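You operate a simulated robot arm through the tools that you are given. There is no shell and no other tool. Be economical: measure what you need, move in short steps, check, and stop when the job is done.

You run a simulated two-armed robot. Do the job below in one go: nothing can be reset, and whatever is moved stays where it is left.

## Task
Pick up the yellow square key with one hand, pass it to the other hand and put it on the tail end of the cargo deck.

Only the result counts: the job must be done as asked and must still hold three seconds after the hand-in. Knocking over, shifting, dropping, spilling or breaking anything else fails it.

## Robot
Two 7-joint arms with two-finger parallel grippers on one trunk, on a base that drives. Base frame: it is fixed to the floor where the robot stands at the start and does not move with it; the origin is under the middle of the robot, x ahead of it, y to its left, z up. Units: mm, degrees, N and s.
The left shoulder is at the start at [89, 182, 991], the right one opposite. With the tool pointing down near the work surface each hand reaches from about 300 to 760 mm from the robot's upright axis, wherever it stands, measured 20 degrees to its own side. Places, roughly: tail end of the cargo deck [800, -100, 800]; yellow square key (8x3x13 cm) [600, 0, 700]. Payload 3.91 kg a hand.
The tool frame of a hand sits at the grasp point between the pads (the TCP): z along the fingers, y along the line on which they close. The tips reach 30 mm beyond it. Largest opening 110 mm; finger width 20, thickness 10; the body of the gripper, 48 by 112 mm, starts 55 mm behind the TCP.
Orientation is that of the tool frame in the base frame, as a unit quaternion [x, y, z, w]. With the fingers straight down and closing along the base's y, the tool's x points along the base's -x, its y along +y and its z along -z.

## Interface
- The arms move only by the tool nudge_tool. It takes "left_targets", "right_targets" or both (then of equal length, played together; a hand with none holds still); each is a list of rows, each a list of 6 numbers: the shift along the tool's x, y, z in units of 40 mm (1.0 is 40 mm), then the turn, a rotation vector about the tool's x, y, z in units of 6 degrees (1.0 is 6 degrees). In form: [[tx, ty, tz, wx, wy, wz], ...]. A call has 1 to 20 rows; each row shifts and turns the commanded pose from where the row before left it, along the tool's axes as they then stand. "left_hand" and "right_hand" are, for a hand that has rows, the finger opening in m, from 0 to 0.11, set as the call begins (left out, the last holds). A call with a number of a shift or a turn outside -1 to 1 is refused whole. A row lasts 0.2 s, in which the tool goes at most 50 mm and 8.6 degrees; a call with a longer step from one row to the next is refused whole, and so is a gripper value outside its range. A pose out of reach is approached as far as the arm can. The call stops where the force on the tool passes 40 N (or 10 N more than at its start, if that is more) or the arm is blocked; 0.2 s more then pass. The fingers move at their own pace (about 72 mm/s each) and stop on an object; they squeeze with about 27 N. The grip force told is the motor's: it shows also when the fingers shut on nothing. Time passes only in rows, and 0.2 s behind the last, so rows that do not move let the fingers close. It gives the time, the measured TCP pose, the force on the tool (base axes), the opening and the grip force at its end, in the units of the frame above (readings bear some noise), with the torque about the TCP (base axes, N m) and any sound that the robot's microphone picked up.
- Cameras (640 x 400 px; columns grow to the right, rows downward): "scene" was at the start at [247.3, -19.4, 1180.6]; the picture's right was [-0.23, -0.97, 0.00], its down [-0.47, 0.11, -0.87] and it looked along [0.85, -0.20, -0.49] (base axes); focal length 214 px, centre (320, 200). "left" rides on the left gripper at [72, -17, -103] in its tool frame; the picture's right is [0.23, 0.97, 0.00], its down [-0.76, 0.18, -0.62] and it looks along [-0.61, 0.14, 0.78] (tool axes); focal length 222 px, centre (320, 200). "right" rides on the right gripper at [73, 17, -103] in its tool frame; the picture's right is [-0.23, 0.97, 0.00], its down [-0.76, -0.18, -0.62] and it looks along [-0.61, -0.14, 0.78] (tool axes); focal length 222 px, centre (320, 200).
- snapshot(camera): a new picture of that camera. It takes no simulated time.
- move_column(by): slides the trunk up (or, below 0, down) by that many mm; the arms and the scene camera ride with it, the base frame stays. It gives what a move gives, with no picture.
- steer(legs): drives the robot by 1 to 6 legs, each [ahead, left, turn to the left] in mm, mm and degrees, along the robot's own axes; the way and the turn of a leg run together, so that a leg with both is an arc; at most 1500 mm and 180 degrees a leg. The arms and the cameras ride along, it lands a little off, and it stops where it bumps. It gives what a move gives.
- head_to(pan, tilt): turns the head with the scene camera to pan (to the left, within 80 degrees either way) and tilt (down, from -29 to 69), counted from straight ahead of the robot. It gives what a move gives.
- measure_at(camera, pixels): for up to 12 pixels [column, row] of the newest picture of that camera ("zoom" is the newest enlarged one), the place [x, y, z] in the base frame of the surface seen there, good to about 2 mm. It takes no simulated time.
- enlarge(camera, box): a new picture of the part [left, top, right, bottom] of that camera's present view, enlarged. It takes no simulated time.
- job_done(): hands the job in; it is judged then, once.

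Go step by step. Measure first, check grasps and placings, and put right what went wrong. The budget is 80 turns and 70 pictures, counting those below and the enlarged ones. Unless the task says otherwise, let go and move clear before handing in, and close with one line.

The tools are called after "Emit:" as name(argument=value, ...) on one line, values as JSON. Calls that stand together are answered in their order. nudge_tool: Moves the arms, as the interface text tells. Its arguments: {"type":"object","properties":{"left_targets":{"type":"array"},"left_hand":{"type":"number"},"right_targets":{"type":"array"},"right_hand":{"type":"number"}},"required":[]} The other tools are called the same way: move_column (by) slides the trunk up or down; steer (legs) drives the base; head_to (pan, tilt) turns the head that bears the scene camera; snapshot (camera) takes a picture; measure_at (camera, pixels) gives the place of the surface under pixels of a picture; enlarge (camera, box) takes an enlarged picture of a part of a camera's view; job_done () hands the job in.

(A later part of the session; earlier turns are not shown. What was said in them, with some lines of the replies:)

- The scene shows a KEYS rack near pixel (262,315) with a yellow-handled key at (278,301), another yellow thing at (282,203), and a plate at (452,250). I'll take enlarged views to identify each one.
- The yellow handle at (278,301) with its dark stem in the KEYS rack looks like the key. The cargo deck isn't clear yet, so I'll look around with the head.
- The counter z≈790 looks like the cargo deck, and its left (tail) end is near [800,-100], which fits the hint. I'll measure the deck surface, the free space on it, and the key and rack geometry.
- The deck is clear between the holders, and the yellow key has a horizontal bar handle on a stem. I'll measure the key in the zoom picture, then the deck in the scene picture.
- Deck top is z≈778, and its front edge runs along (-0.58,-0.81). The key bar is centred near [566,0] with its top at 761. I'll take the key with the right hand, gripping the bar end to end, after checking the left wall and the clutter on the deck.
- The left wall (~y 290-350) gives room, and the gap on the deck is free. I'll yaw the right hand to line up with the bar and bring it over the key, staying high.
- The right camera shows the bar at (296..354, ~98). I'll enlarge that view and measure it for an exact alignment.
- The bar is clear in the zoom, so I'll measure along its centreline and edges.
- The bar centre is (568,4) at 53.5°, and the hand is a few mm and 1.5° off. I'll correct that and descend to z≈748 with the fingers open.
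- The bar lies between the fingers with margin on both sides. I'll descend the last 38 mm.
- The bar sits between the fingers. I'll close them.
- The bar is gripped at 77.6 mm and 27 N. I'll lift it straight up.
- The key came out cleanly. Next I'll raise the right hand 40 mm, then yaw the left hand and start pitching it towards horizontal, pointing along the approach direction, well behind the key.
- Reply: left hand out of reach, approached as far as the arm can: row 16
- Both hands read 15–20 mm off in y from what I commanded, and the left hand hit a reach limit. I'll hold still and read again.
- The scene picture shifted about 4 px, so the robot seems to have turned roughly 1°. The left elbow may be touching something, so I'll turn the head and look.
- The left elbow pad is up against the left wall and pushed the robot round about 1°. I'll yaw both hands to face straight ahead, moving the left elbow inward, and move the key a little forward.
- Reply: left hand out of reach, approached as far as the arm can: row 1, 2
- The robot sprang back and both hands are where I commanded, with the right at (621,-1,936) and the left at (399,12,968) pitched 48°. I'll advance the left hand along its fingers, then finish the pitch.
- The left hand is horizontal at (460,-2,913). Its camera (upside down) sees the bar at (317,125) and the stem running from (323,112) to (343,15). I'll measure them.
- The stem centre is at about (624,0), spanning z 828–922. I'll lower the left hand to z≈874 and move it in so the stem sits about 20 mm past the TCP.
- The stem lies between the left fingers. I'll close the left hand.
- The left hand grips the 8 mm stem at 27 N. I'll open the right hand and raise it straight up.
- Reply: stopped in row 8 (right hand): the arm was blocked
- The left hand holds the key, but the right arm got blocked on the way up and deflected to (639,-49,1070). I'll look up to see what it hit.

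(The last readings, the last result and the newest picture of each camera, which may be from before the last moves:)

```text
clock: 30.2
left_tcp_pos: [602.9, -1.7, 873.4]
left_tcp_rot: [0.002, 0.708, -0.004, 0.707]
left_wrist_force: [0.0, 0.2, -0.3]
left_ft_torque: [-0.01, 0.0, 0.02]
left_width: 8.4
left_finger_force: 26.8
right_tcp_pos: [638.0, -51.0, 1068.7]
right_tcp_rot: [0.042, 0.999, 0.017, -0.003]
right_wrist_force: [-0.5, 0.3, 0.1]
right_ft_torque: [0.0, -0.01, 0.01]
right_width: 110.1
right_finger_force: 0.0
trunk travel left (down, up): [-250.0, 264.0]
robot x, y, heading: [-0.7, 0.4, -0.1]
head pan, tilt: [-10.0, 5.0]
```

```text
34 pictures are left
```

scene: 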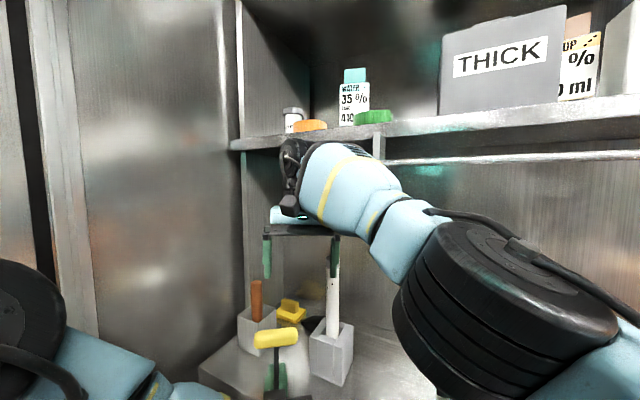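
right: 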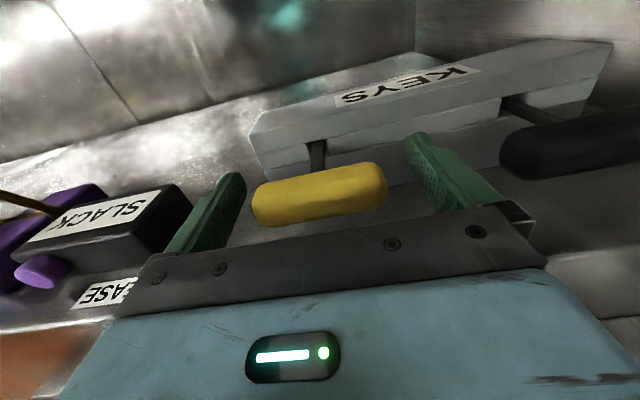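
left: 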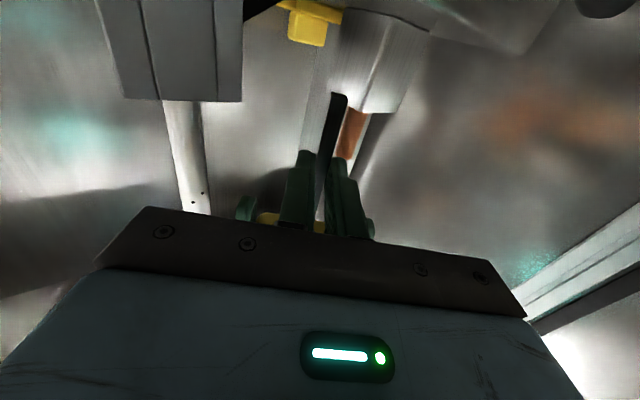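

The right wrist had risen under the overhead shelf edge. I'll lower it slightly and pull straight back towards the robot, then move it right.

Emit:
nudge_tool(right_targets=[[0.1, 0, 0.5, 0, 0, 0], [0.4, 0, 0.4, 0, 0, 0], [0.8, 0, 0, 0, 0, 0], [0.8, 0, 0, 0, 0, 0], [0.8, -0.3, 0, 0, 0, 0], [0.7, -0.7, 0, 0, 0, 0], [0.6, -0.8, 0, 0, 0, 0], [0.3, -0.8, 0, 0, 0, 0], [0.3, -0.8, 0, 0, 0, 0]])

Emit:
snapshot(camera="scene")

```text
clock: 32.2
left_tcp_pos: [601.9, -2.7, 874.1]
left_tcp_rot: [0.002, 0.707, -0.003, 0.707]
left_wrist_force: [-0.7, -0.4, -0.2]
left_ft_torque: [0.02, 0.02, 0.0]
left_width: 8.3
left_finger_force: 27.4
right_tcp_pos: [434.0, -168.1, 1029.2]
right_tcp_rot: [0.041, 0.999, 0.018, -0.002]
right_wrist_force: [0.4, 0.1, -0.3]
right_ft_torque: [-0.01, -0.04, 0.03]
right_width: 110.1
right_finger_force: 0.0
trunk travel left (down, up): [-250.0, 264.0]
robot x, y, heading: [0.8, 1.7, 0.0]
head pan, tilt: [-10.0, 5.0]
```

```text
33 pictures are left
```

scene: 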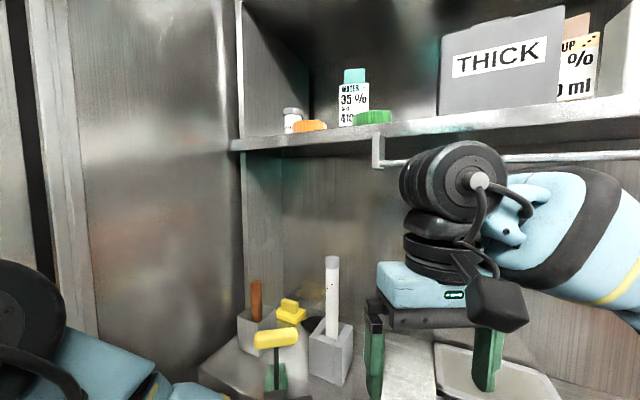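

The right hand is free and everything on the shelf is in place. I'll measure the shelf edge and rod, and the clearance ahead, before going on.

Emit:
measure_at(camera="scene", pixels=[[240, 145], [300, 142], [378, 162], [560, 133], [600, 155], [332, 270], [275, 338], [256, 285], [440, 140]])

Emit:
nudge_tool(right_targets=[[0.6, -0.6, 0, 0, 0, 0], [0.6, -0.6, 0, 0, 0, 0], [0.6, -0.6, 0, 0, 0, 0]])

Emit:
head_to(pan=-15, tilt=60)

Emit:
snapshot(camera="scene")

```text
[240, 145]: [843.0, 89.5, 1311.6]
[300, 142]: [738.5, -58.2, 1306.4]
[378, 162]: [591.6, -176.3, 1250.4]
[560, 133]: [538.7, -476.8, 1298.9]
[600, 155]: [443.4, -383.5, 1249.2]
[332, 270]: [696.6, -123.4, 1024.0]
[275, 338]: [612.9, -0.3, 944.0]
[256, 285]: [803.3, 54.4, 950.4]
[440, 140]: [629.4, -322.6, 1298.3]
```

```text
clock: 33.0
left_tcp_pos: [602.4, -2.5, 874.2]
left_tcp_rot: [0.002, 0.707, -0.004, 0.707]
left_wrist_force: [0.0, 0.1, -0.2]
left_ft_torque: [0.0, 0.02, 0.01]
left_width: 8.1
left_finger_force: 27.2
right_tcp_pos: [357.7, -233.1, 1027.9]
right_tcp_rot: [0.041, 0.999, 0.017, -0.003]
right_wrist_force: [-0.4, -0.4, -0.5]
right_ft_torque: [0.01, 0.01, 0.03]
right_width: 110.2
right_finger_force: 0.1
trunk travel left (down, up): [-250.0, 264.0]
robot x, y, heading: [0.9, 1.7, -0.1]
head pan, tilt: [-10.0, 5.0]
```

```text
clock: 34.3
left_tcp_pos: [603.3, -1.0, 873.4]
left_tcp_rot: [0.002, 0.708, -0.004, 0.707]
left_wrist_force: [-0.9, -0.3, 0.1]
left_ft_torque: [-0.04, 0.05, 0.04]
left_width: 8.2
left_finger_force: 26.7
right_tcp_pos: [358.6, -233.6, 1026.1]
right_tcp_rot: [0.041, 0.999, 0.017, -0.004]
right_wrist_force: [0.5, 0.7, 1.4]
right_ft_torque: [0.04, -0.01, -0.02]
right_width: 110.0
right_finger_force: 0.1
trunk travel left (down, up): [-250.0, 264.0]
robot x, y, heading: [-0.7, 0.2, -0.1]
head pan, tilt: [-15.0, 60.0]
```

```text
32 pictures are left
```

scene: 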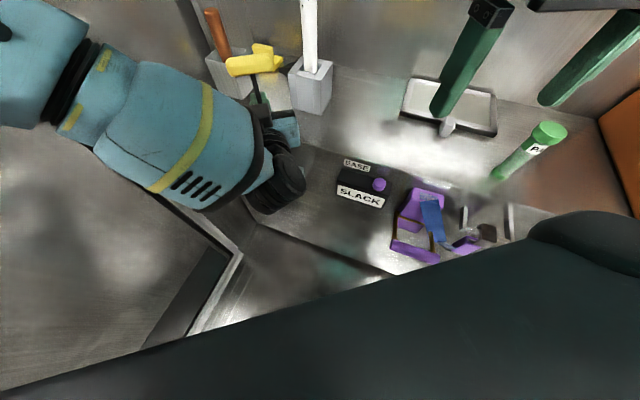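

The purple bag and bracket hang off the deck front. I'll measure them, and the robot's own front edge, before driving.

Emit:
measure_at(camera="scene", pixels=[[415, 252], [440, 262], [430, 215], [490, 233], [508, 222], [460, 248], [385, 275], [300, 320], [400, 290], [300, 240], [590, 230], [480, 280]])

```text
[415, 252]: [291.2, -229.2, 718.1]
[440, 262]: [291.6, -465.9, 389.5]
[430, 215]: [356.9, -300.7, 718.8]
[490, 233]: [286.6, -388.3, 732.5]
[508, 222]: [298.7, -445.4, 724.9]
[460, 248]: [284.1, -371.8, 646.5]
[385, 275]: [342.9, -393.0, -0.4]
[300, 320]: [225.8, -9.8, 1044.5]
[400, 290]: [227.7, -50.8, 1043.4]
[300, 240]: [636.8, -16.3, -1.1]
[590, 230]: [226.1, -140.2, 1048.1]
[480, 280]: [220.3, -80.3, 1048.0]
```

The purple handle at (291,-229,718) rules out driving straight ahead. Turning the robot about 34° right brings the target within left reach and aligns it with the deck. First I'll pull the left hand back, raise it, and pitch it tool-down so the key lies flat.

Emit:
nudge_tool(left_targets=[[-0.5, 0, -0.8, 0, 0, 0], [-0.5, 0, -0.8, 0, 0, 0], [-0.5, 0, -0.8, 0, 0, 0], [0, 0, 0, 0, 1, 0], [0, 0, 0, 0, 1, 0], [0, 0, 0, 0, 1, 0], [0, 0, 0, 0, 1, 0], [0, 0, 0, 0, 1, 0], [0, 0, 0, 0, 1, 0], [0, 0, 0, 0, 1, 0], [0, 0, 0, 0, 1, 0], [0, 0, 0, 0, 1, 0], [0, 0, 0, 0, 1, 0], [0, 0, 0, 0, 1, 0], [0, 0, 0, 0, 1, 0], [0, 0, 0, 0, 1, 0], [0, 0, 0, 0, 1, 0], [0, 0, 0, 0, 1, 0]])

Emit:
head_to(pan=-5, tilt=40)

Emit:
snapshot(camera="scene")

Emit:
snapshot(camera="left")

```text
clock: 38.1
left_tcp_pos: [507.7, -1.0, 933.4]
left_tcp_rot: [0.006, 1.0, -0.002, -0.002]
left_wrist_force: [-0.4, 0.1, -0.8]
left_ft_torque: [0.01, 0.07, 0.01]
left_width: 8.3
left_finger_force: 26.2
right_tcp_pos: [359.4, -232.8, 1027.2]
right_tcp_rot: [0.041, 0.999, 0.017, -0.004]
right_wrist_force: [-0.3, -0.2, 0.3]
right_ft_torque: [0.02, -0.01, -0.02]
right_width: 109.7
right_finger_force: 0.0
trunk travel left (down, up): [-250.0, 264.0]
robot x, y, heading: [2.5, -2.1, -0.3]
head pan, tilt: [-15.0, 60.0]
```

```text
clock: 38.9
left_tcp_pos: [506.7, -0.8, 934.7]
left_tcp_rot: [0.004, 1.0, -0.001, 0.0]
left_wrist_force: [0.1, 0.3, -0.6]
left_ft_torque: [0.0, 0.04, 0.02]
left_width: 8.2
left_finger_force: 26.6
right_tcp_pos: [359.7, -233.1, 1028.2]
right_tcp_rot: [0.041, 0.999, 0.017, -0.003]
right_wrist_force: [-1.0, -1.6, -0.3]
right_ft_torque: [-0.01, -0.02, -0.01]
right_width: 110.0
right_finger_force: 0.1
trunk travel left (down, up): [-250.0, 264.0]
robot x, y, heading: [-0.7, -2.6, -0.0]
head pan, tilt: [-5.0, 40.0]
```

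```text
31 pictures are left
```

scene: 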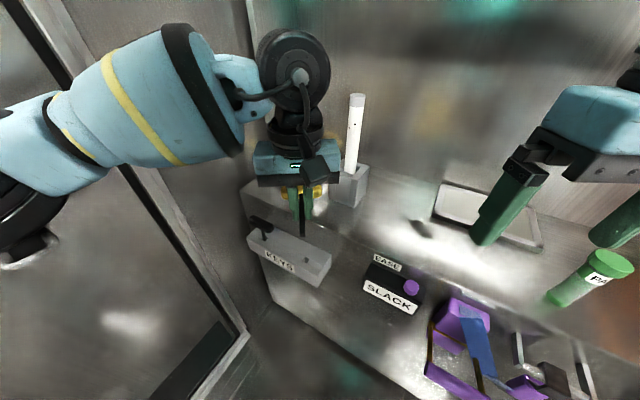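

```text
30 pictures are left
```

left: 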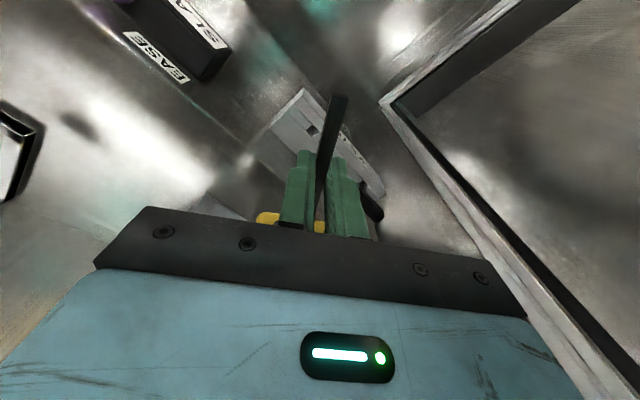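

The key is held flat, pointing forward. Before turning right I'll check what is on the robot's right side.

Emit:
head_to(pan=-78, tilt=30)

Emit:
snapshot(camera="scene")

Emit:
measure_at(camera="scene", pixels=[[100, 150], [320, 150], [500, 150], [600, 200], [200, 250], [320, 250], [450, 250], [550, 100], [320, 330], [150, 320], [50, 250], [250, 100]])

```text
clock: 40.4
left_tcp_pos: [507.2, 0.7, 934.5]
left_tcp_rot: [0.005, 1.0, -0.001, 0.0]
left_wrist_force: [-0.5, -0.2, -0.1]
left_ft_torque: [0.01, 0.04, -0.01]
left_width: 8.2
left_finger_force: 27.0
right_tcp_pos: [357.9, -233.2, 1027.0]
right_tcp_rot: [0.041, 0.999, 0.016, -0.003]
right_wrist_force: [-0.8, -1.5, -0.4]
right_ft_torque: [0.0, -0.03, 0.0]
right_width: 110.1
right_finger_force: 0.1
trunk travel left (down, up): [-250.0, 264.0]
robot x, y, heading: [4.2, -1.2, 0.1]
head pan, tilt: [-78.0, 30.0]
```

```text
29 pictures are left
```

scene: 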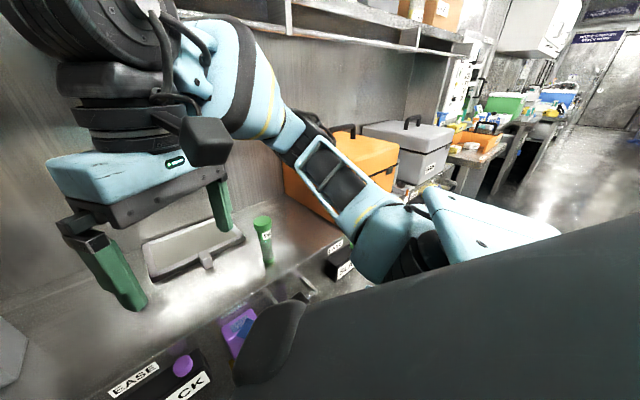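

```text
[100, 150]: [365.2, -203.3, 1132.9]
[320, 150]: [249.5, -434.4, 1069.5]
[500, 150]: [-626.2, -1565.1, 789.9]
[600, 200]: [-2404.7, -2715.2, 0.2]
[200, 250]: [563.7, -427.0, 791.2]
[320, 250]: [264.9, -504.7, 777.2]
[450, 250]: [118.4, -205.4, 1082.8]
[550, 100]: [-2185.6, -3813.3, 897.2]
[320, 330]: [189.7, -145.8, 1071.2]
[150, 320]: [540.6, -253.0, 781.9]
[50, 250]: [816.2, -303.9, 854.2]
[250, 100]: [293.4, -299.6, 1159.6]
```

The right elbow is off the deck, and turning right swings it further from the deck line. I'll turn -34°.

Emit:
steer(legs=[[0, 0, -34]])

Emit:
head_to(pan=20, tilt=40)

Emit:
snapshot(camera="scene")

```text
clock: 42.4
left_tcp_pos: [419.9, -285.2, 934.0]
left_tcp_rot: [0.296, 0.955, -0.001, -0.001]
left_wrist_force: [-0.2, 0.2, -1.1]
left_ft_torque: [0.01, 0.03, 0.0]
left_width: 8.3
left_finger_force: 26.4
right_tcp_pos: [168.1, -393.0, 1028.6]
right_tcp_rot: [0.331, 0.944, 0.017, 0.002]
right_wrist_force: [-0.4, 0.2, 0.2]
right_ft_torque: [0.01, 0.0, 0.0]
right_width: 110.1
right_finger_force: 0.1
trunk travel left (down, up): [-250.0, 264.0]
robot x, y, heading: [-1.9, 2.0, -33.8]
head pan, tilt: [-78.0, 30.0]
```

```text
clock: 44.1
left_tcp_pos: [420.9, -283.4, 933.8]
left_tcp_rot: [0.295, 0.955, -0.001, -0.001]
left_wrist_force: [-0.1, -0.1, -1.6]
left_ft_torque: [0.05, 0.03, 0.01]
left_width: 8.2
left_finger_force: 27.0
right_tcp_pos: [168.4, -392.5, 1026.9]
right_tcp_rot: [0.33, 0.944, 0.017, 0.002]
right_wrist_force: [-0.4, 0.3, 0.0]
right_ft_torque: [0.02, 0.02, 0.01]
right_width: 110.0
right_finger_force: 0.2
trunk travel left (down, up): [-250.0, 264.0]
robot x, y, heading: [-0.2, -2.7, -34.0]
head pan, tilt: [20.0, 40.0]
```

```text
28 pictures are left
```

scene: 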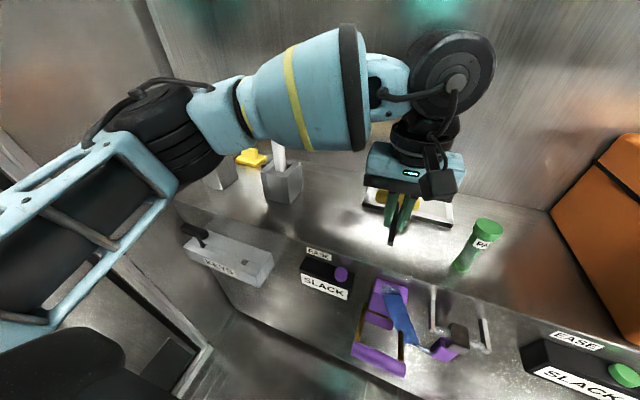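

The turn landed at -34°. The tube and holder block the direct way, so I'll lower the left hand to z≈880 and slide it left in front of them, checking partway.

Emit:
nudge_tool(left_targets=[[0, 0, 0.7, 0, 0, 0], [0, 0, 0.7, 0, 0, 0], [0, 0.8, 0, 0, 0, 0], [0, 0.8, 0, 0, 0, 0], [0, 0.8, 0, 0, 0, 0], [0, 0.8, 0, 0, 0, 0], [0, 0.8, 0, 0, 0, 0], [0, 0.8, 0, 0, 0, 0], [0, 0.8, 0, 0, 0, 0]])

Emit:
snapshot(camera="scene")

```text
clock: 46.1
left_tcp_pos: [548.7, -96.3, 877.2]
left_tcp_rot: [0.296, 0.955, 0.0, 0.001]
left_wrist_force: [-0.1, 0.7, -1.6]
left_ft_torque: [0.03, 0.03, 0.02]
left_width: 8.6
left_finger_force: 27.1
right_tcp_pos: [168.1, -394.2, 1026.9]
right_tcp_rot: [0.33, 0.944, 0.016, 0.002]
right_wrist_force: [0.4, 1.2, -0.1]
right_ft_torque: [-0.01, -0.01, 0.02]
right_width: 110.0
right_finger_force: 0.0
trunk travel left (down, up): [-250.0, 264.0]
robot x, y, heading: [1.7, 1.6, -33.8]
head pan, tilt: [20.0, 40.0]
```

```text
27 pictures are left
```

scene: 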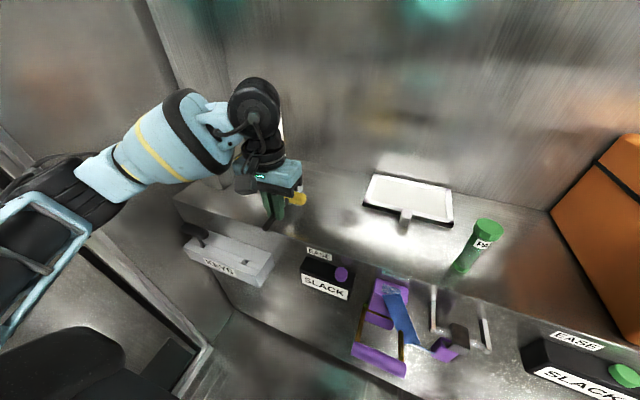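

The slide is on track with no deflection. I'll measure the left elbow against the wall before sliding further.

Emit:
measure_at(camera="scene", pixels=[[12, 215], [40, 185], [60, 165], [10, 150], [60, 120], [100, 100], [150, 250], [5, 290]])

Emit:
head_to(pan=65, tilt=40)

Emit:
snapshot(camera="scene")

```text
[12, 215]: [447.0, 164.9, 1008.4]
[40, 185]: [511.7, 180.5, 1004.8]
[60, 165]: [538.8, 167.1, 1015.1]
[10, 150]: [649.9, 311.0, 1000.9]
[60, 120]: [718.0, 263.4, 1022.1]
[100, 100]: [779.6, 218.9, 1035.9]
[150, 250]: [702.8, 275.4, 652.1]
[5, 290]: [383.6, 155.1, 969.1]
```

```text
clock: 47.3
left_tcp_pos: [548.0, -99.0, 878.7]
left_tcp_rot: [0.295, 0.955, -0.001, -0.001]
left_wrist_force: [0.2, -0.5, -0.7]
left_ft_torque: [0.03, 0.04, 0.0]
left_width: 8.3
left_finger_force: 26.9
right_tcp_pos: [168.6, -392.4, 1027.4]
right_tcp_rot: [0.331, 0.944, 0.017, 0.002]
right_wrist_force: [-0.6, 0.4, -0.8]
right_ft_torque: [-0.01, 0.02, 0.0]
right_width: 110.1
right_finger_force: 0.2
trunk travel left (down, up): [-250.0, 264.0]
robot x, y, heading: [-1.2, 0.5, -33.6]
head pan, tilt: [65.0, 40.0]
```

```text
26 pictures are left
```

scene: 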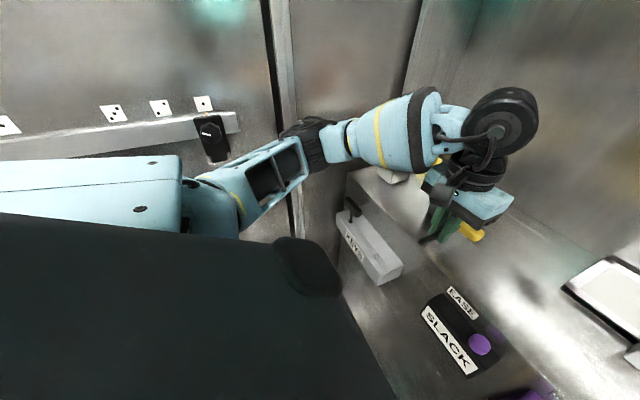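

The elbow is about 190 mm from the wall, enough room. I'll slide the last 170 mm left to line up with the gap.

Emit:
nudge_tool(left_targets=[[0, 0.85, 0, 0, 0, 0], [0, 0.85, 0, 0, 0, 0], [0, 0.85, 0, 0, 0, 0], [0, 0.85, 0, 0, 0, 0], [0, 0.85, 0, 0, 0, 0]])

Emit:
head_to(pan=35, tilt=40)

Emit:
snapshot(camera="scene")

Emit:
snapshot(camera="left")

```text
clock: 48.5
left_tcp_pos: [644.0, 43.0, 877.3]
left_tcp_rot: [0.295, 0.955, 0.0, -0.001]
left_wrist_force: [0.1, -0.2, -0.8]
left_ft_torque: [0.0, 0.05, -0.02]
left_width: 8.3
left_finger_force: 27.1
right_tcp_pos: [167.6, -392.6, 1028.6]
right_tcp_rot: [0.331, 0.944, 0.017, 0.001]
right_wrist_force: [0.1, 0.5, 0.0]
right_ft_torque: [0.0, 0.04, 0.02]
right_width: 110.0
right_finger_force: 0.0
trunk travel left (down, up): [-250.0, 264.0]
robot x, y, heading: [-1.8, 2.7, -34.0]
head pan, tilt: [65.0, 40.0]
```

```text
clock: 49.4
left_tcp_pos: [643.1, 41.7, 877.5]
left_tcp_rot: [0.295, 0.956, 0.0, -0.001]
left_wrist_force: [-0.1, -0.3, -0.3]
left_ft_torque: [0.04, 0.04, 0.01]
left_width: 8.0
left_finger_force: 27.7
right_tcp_pos: [167.7, -392.1, 1026.9]
right_tcp_rot: [0.331, 0.943, 0.017, 0.002]
right_wrist_force: [-0.5, -0.2, 0.3]
right_ft_torque: [0.01, -0.02, 0.01]
right_width: 110.0
right_finger_force: 0.0
trunk travel left (down, up): [-250.0, 264.0]
robot x, y, heading: [0.4, -4.4, -34.2]
head pan, tilt: [35.0, 40.0]
```

```text
25 pictures are left
```

scene: 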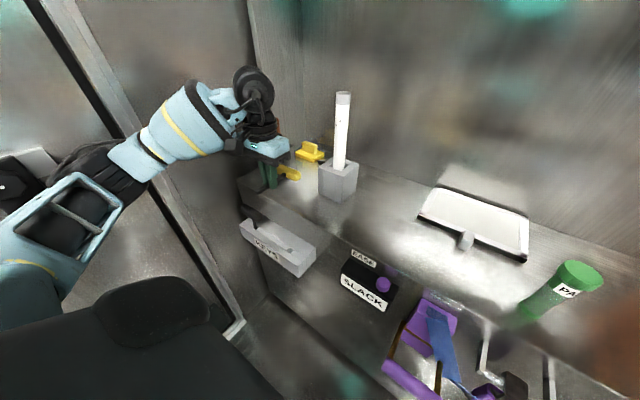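

```text
24 pictures are left
```

left: 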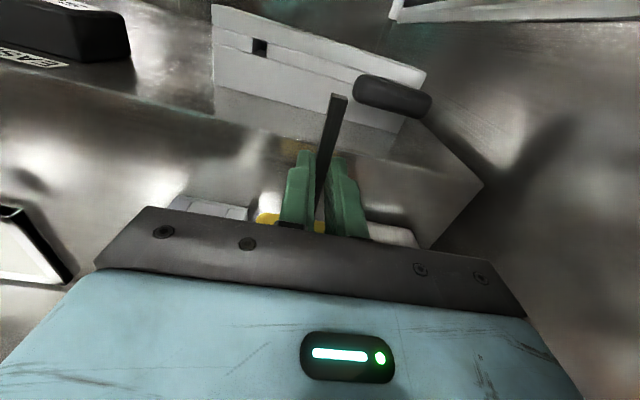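

The hand is at the mouth of the gap. I'll zoom in and measure the gap edges once more from this viewpoint.

Emit:
enlarge(camera="scene", box=[220, 110, 380, 210])

Emit:
measure_at(camera="scene", pixels=[[286, 172], [296, 176], [282, 178], [281, 166], [320, 165], [321, 190], [335, 202], [300, 153], [310, 159], [300, 185], [310, 175], [326, 157]])

```text
4.00 times, centred on (300, 160) of scene
```

zoom: 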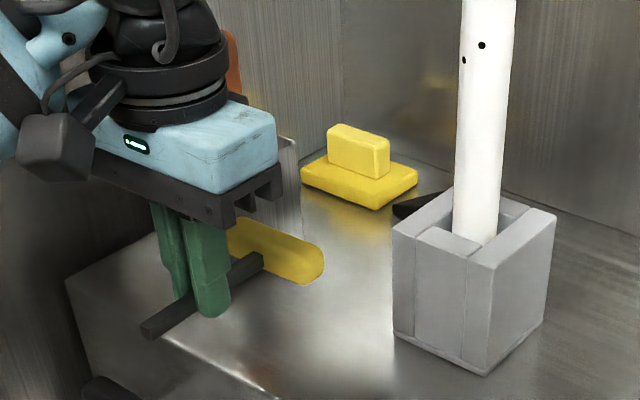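

```text
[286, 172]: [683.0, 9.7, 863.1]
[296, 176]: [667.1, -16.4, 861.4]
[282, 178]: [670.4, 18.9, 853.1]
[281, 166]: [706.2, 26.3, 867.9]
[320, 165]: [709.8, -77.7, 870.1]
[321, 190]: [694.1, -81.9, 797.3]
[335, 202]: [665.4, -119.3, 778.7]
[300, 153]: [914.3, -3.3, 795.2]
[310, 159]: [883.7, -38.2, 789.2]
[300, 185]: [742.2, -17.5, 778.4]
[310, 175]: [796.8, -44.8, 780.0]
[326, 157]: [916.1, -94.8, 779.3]
```

The gap spans s≈105–240 and the key is centred in it. I'll advance 143 mm into the gap at the present height, above the holders.

Emit:
nudge_tool(left_targets=[[-0.715, 0, 0, 0, 0, 0], [-0.715, 0, 0, 0, 0, 0], [-0.715, 0, 0, 0, 0, 0], [-0.715, 0, 0, 0, 0, 0], [-0.715, 0, 0, 0, 0, 0], [0, 0, 0, 0, 0, 0]])

Emit:
enlarge(camera="scene", box=[220, 110, 380, 210])

Emit:
snapshot(camera="left")

```text
clock: 50.8
left_tcp_pos: [761.9, -38.6, 876.5]
left_tcp_rot: [0.295, 0.956, -0.001, -0.001]
left_wrist_force: [0.3, 0.4, -1.3]
left_ft_torque: [0.01, 0.05, -0.02]
left_width: 8.0
left_finger_force: 26.3
right_tcp_pos: [168.9, -393.3, 1028.6]
right_tcp_rot: [0.33, 0.944, 0.016, 0.002]
right_wrist_force: [-0.1, -0.9, 0.7]
right_ft_torque: [0.0, -0.01, 0.03]
right_width: 109.8
right_finger_force: 0.1
trunk travel left (down, up): [-250.0, 264.0]
robot x, y, heading: [-1.5, 2.8, -33.9]
head pan, tilt: [35.0, 40.0]
```

```text
4.00 times, centred on (300, 160) of scene
```

zoom: 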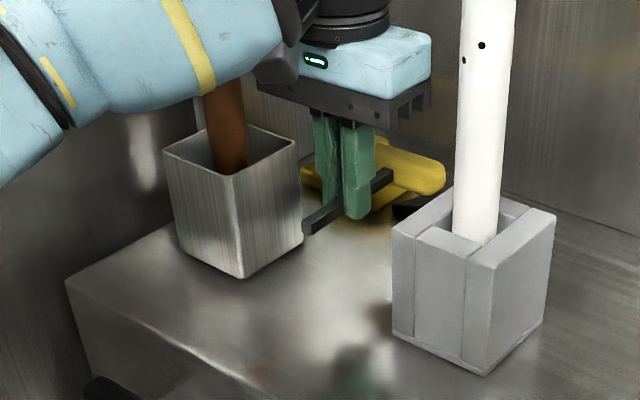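

```text
21 pictures are left
```

left: 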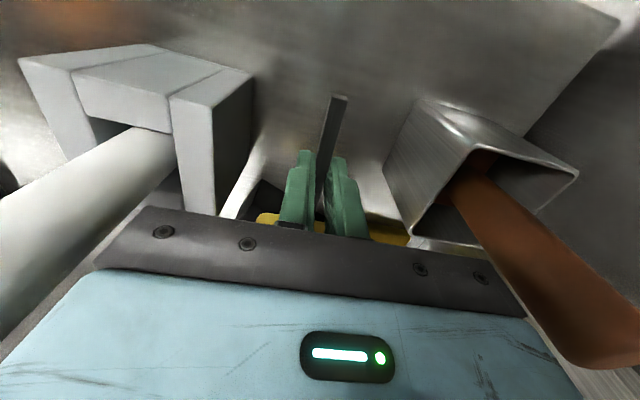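

The hand is in the gap, but the left forearm lies over the brown stick. I'll measure the forearm height against the stick top before descending.

Emit:
measure_at(camera="zoom", pixels=[[230, 85], [200, 90], [160, 100], [270, 75], [225, 110], [298, 143], [393, 228], [430, 90], [300, 90], [335, 110], [305, 225], [440, 185]])

Emit:
measure_at(camera="left", pixels=[[585, 355], [545, 350], [530, 300], [410, 235], [390, 170], [215, 205], [250, 80], [330, 120], [255, 200], [575, 175]])

```text
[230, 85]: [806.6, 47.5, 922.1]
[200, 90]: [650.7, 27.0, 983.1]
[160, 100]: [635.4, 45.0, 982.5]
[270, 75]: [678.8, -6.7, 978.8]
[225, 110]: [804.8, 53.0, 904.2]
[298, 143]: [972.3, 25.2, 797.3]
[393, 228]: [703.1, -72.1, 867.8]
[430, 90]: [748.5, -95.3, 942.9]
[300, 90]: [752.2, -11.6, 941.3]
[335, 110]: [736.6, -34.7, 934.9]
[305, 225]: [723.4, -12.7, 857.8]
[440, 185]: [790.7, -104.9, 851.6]
```

```text
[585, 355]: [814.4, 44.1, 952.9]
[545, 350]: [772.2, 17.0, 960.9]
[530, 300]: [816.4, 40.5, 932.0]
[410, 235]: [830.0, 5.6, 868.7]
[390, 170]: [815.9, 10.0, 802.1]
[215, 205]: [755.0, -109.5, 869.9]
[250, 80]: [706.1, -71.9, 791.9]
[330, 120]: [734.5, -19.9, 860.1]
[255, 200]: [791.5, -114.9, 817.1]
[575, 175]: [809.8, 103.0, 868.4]
```

Clearances are fine: 30 mm to the stick, about 15 mm to the box and 6 mm to the holder. I'll shift 4 mm left and descend 58 mm.

Emit:
nudge_tool(left_targets=[[0, 0.1, 0, 0, 0, 0], [0, 0, 0.4, 0, 0, 0], [0, 0, 0.4, 0, 0, 0], [0, 0, 0.4, 0, 0, 0], [0, 0, 0.25, 0, 0, 0], [0, 0, 0, 0, 0, 0]])

Emit:
enlarge(camera="scene", box=[240, 125, 368, 205])

Emit:
snapshot(camera="left")

```text
clock: 52.2
left_tcp_pos: [763.5, -35.9, 818.2]
left_tcp_rot: [0.296, 0.955, -0.002, -0.001]
left_wrist_force: [0.2, 0.6, -0.2]
left_ft_torque: [0.02, 0.03, 0.01]
left_width: 8.1
left_finger_force: 26.6
right_tcp_pos: [167.8, -394.1, 1027.6]
right_tcp_rot: [0.33, 0.944, 0.017, 0.003]
right_wrist_force: [0.0, -0.3, 0.2]
right_ft_torque: [0.02, -0.01, -0.02]
right_width: 109.8
right_finger_force: 0.0
trunk travel left (down, up): [-250.0, 264.0]
robot x, y, heading: [-2.0, 0.1, -33.5]
head pan, tilt: [35.0, 40.0]
```

```text
5.00 times, centred on (304, 165) of scene
```

zoom: 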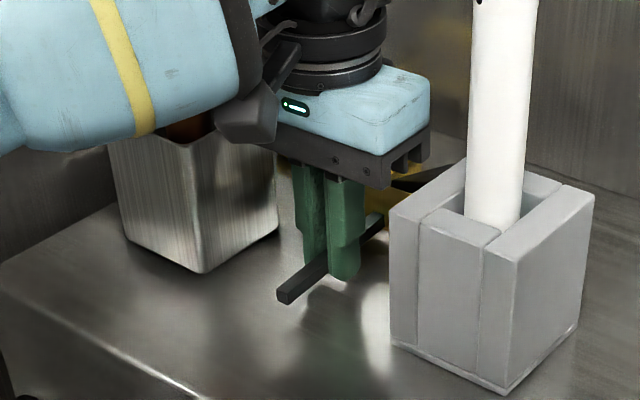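

```text
19 pictures are left
```

left: 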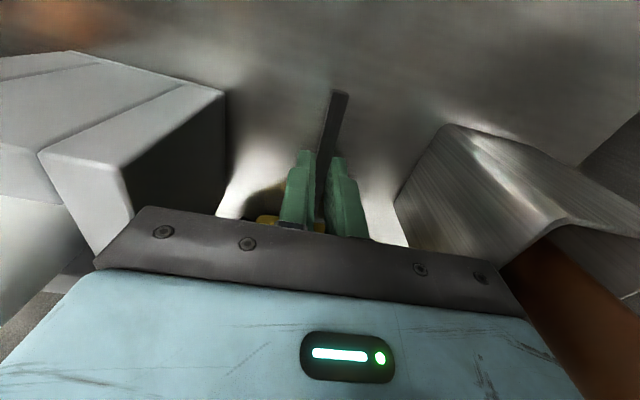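

No contact yet at z 818. I'll check the stem and bar heights above the deck, then lower in small steps.

Emit:
measure_at(camera="zoom", pixels=[[284, 293], [310, 270], [370, 228], [345, 275]])

Emit:
nudge_tool(left_targets=[[0, 0, 0.05, 0, 0, 0], [0, 0, 0.05, 0, 0, 0]])

```text
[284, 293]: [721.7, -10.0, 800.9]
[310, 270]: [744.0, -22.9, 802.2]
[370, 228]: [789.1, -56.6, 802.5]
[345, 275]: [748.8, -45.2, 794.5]
```

```text
clock: 52.8
left_tcp_pos: [764.6, -36.3, 815.4]
left_tcp_rot: [0.295, 0.955, -0.001, -0.001]
left_wrist_force: [-0.3, 0.5, -0.3]
left_ft_torque: [0.04, 0.0, -0.02]
left_width: 8.2
left_finger_force: 27.4
right_tcp_pos: [168.4, -393.3, 1027.2]
right_tcp_rot: [0.331, 0.944, 0.017, 0.003]
right_wrist_force: [-0.1, 0.0, 0.5]
right_ft_torque: [0.01, 0.0, 0.0]
right_width: 109.9
right_finger_force: 0.1
trunk travel left (down, up): [-250.0, 264.0]
robot x, y, heading: [1.4, -0.3, -33.9]
head pan, tilt: [35.0, 40.0]
```

The bar bottom is about 2 mm above the deck. I'll ease it down a little more, watching the force.

Emit:
nudge_tool(left_targets=[[0, 0, 0.04, 0, 0, 0], [0, 0, 0.03, 0, 0, 0]])

```text
clock: 53.4
left_tcp_pos: [764.3, -34.7, 811.8]
left_tcp_rot: [0.296, 0.955, -0.001, -0.002]
left_wrist_force: [0.1, -0.6, -0.7]
left_ft_torque: [0.03, 0.04, 0.02]
left_width: 8.3
left_finger_force: 27.0
right_tcp_pos: [168.2, -393.0, 1026.8]
right_tcp_rot: [0.33, 0.944, 0.017, 0.002]
right_wrist_force: [0.0, 0.3, 0.6]
right_ft_torque: [0.01, 0.01, -0.03]
right_width: 110.1
right_finger_force: 0.2
trunk travel left (down, up): [-250.0, 264.0]
robot x, y, heading: [-2.6, -1.2, -34.1]
head pan, tilt: [35.0, 40.0]
```

The bar is essentially at deck level. I'll lower one more millimetre, then open the fingers gently.

Emit:
nudge_tool(left_targets=[[0, 0, 0.03, 0, 0, 0], [0, 0, 0, 0, 0, 0]])

Emit:
nudge_tool(left_targets=[[0, 0, 0, 0, 0, 0], [0, 0, 0, 0, 0, 0], [0, 0, 0, 0, 0, 0]], left_hand=0.035)

Emit:
enlarge(camera="scene", box=[240, 125, 368, 205])

```text
clock: 54.0
left_tcp_pos: [764.0, -34.3, 811.6]
left_tcp_rot: [0.296, 0.955, -0.001, -0.002]
left_wrist_force: [0.5, -0.1, -1.4]
left_ft_torque: [0.01, 0.03, -0.01]
left_width: 8.1
left_finger_force: 26.6
right_tcp_pos: [169.0, -394.4, 1027.6]
right_tcp_rot: [0.33, 0.944, 0.017, 0.002]
right_wrist_force: [-1.1, -0.3, 0.1]
right_ft_torque: [-0.02, -0.01, 0.01]
right_width: 110.1
right_finger_force: 0.0
trunk travel left (down, up): [-250.0, 264.0]
robot x, y, heading: [-1.8, 1.9, -33.9]
head pan, tilt: [35.0, 40.0]
```

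```text
clock: 54.8
left_tcp_pos: [763.7, -35.6, 809.0]
left_tcp_rot: [0.296, 0.955, -0.001, -0.001]
left_wrist_force: [-0.1, 0.9, 0.0]
left_ft_torque: [0.0, 0.0, 0.0]
left_width: 34.9
left_finger_force: 0.0
right_tcp_pos: [168.7, -393.6, 1027.6]
right_tcp_rot: [0.33, 0.944, 0.017, 0.001]
right_wrist_force: [0.3, 0.4, 0.4]
right_ft_torque: [0.0, 0.02, 0.02]
right_width: 110.0
right_finger_force: 0.0
trunk travel left (down, up): [-250.0, 264.0]
robot x, y, heading: [-1.0, -0.3, -34.0]
head pan, tilt: [35.0, 40.0]
```

```text
5.00 times, centred on (304, 165) of scene
```

zoom: 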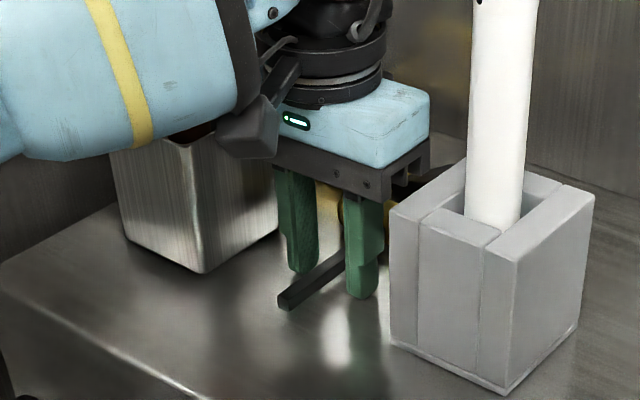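

The key is released and resting on the deck. I'll raise the left hand straight up to clear the holders, then back out.

Emit:
nudge_tool(left_targets=[[0, 0, -0.3, 0, 0, 0], [0, 0, -0.5, 0, 0, 0], [0, 0, -0.6, 0, 0, 0], [0, 0, -0.4, 0, 0, 0], [0.7, 0, 0, 0, 0, 0], [0.7, 0, 0, 0, 0, 0], [0.7, 0, 0, 0, 0, 0], [0.7, 0, 0, 0, 0, 0], [0.7, 0, 0, 0, 0, 0], [0.7, 0, 0, 0, 0, 0]])

Emit:
enlarge(camera="scene", box=[220, 110, 380, 210])

Emit:
snapshot(camera="scene")

```text
clock: 57.0
left_tcp_pos: [625.4, 53.3, 880.9]
left_tcp_rot: [0.297, 0.955, 0.001, -0.002]
left_wrist_force: [-0.7, -0.2, -0.3]
left_ft_torque: [-0.01, -0.01, -0.01]
left_width: 34.9
left_finger_force: 0.1
right_tcp_pos: [169.7, -398.0, 1026.3]
right_tcp_rot: [0.331, 0.943, 0.018, 0.0]
right_wrist_force: [0.3, 0.4, -0.5]
right_ft_torque: [0.0, 0.0, -0.02]
right_width: 109.8
right_finger_force: 0.1
trunk travel left (down, up): [-250.0, 264.0]
robot x, y, heading: [3.5, -1.5, -33.9]
head pan, tilt: [35.0, 40.0]
```

```text
4.00 times, centred on (300, 160) of scene
```

zoom: 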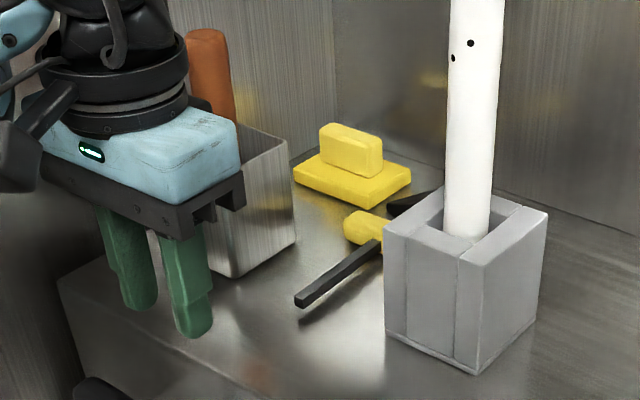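

```text
16 pictures are left
```

scene: 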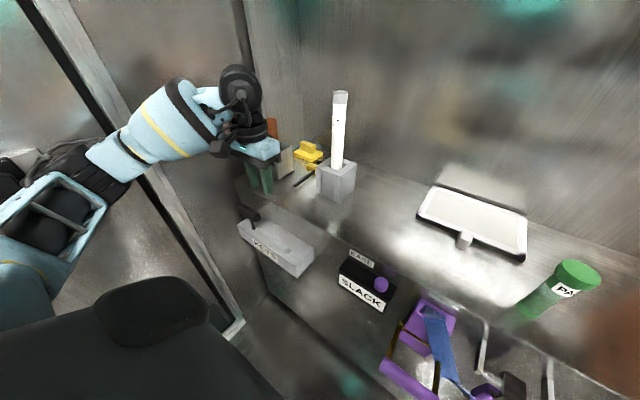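

The key lies flat on the tail end of the deck and the hand is out. I'll ease the left hand right, away from the wall, and check that the neighbours haven't moved.

Emit:
nudge_tool(left_targets=[[0.2, -0.6, 0, 0, 0, 0], [0.2, -0.6, 0, 0, 0, 0], [0.2, -0.6, 0, 0, 0, 0], [0.2, -0.6, 0, 0, 0, 0]])

Emit:
enlarge(camera="scene", box=[220, 110, 380, 210])

Emit:
measure_at(camera="zoom", pixels=[[300, 300], [375, 245], [365, 225], [475, 365], [230, 270], [350, 165], [470, 60], [205, 50]])

```text
clock: 58.0
left_tcp_pos: [545.4, -0.7, 882.6]
left_tcp_rot: [0.294, 0.956, -0.001, -0.001]
left_wrist_force: [0.0, -0.1, -0.5]
left_ft_torque: [0.01, -0.03, -0.02]
left_width: 34.9
left_finger_force: 0.1
right_tcp_pos: [168.4, -394.2, 1026.2]
right_tcp_rot: [0.33, 0.944, 0.018, 0.003]
right_wrist_force: [0.7, 0.5, -0.8]
right_ft_torque: [0.03, -0.05, 0.02]
right_width: 109.9
right_finger_force: 0.2
trunk travel left (down, up): [-250.0, 264.0]
robot x, y, heading: [-0.1, -2.1, -33.7]
head pan, tilt: [35.0, 40.0]
```

```text
4.00 times, centred on (300, 160) of scene
```

zoom: 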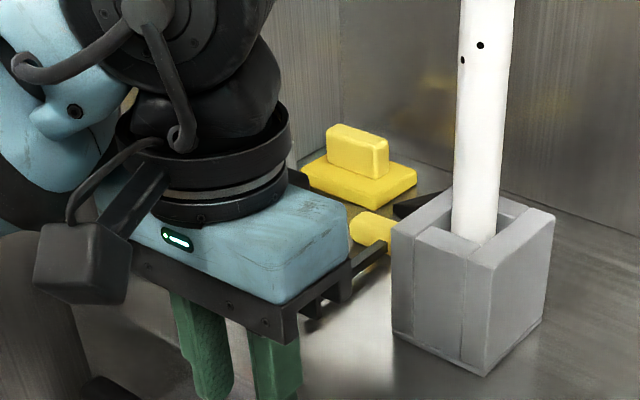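

```text
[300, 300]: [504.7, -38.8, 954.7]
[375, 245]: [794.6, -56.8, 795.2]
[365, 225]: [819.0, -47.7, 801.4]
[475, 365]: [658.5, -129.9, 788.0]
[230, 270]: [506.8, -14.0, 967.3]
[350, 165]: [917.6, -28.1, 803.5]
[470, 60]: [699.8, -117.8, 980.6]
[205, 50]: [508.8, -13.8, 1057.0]
```

The holder, tube and yellow block show at the same pixels as before. The key lies still at about (790,-55) on the deck and both hands are clear, so I'll hand in.

Emit:
job_done()

```text
The job is handed in.
```

The right hand picked up the yellow square key and passed it to the left hand, which laid it flat on the tail end of the cargo deck. I took the counter's left end as the tail end, from the coordinates you gave, because nothing in view labels it.
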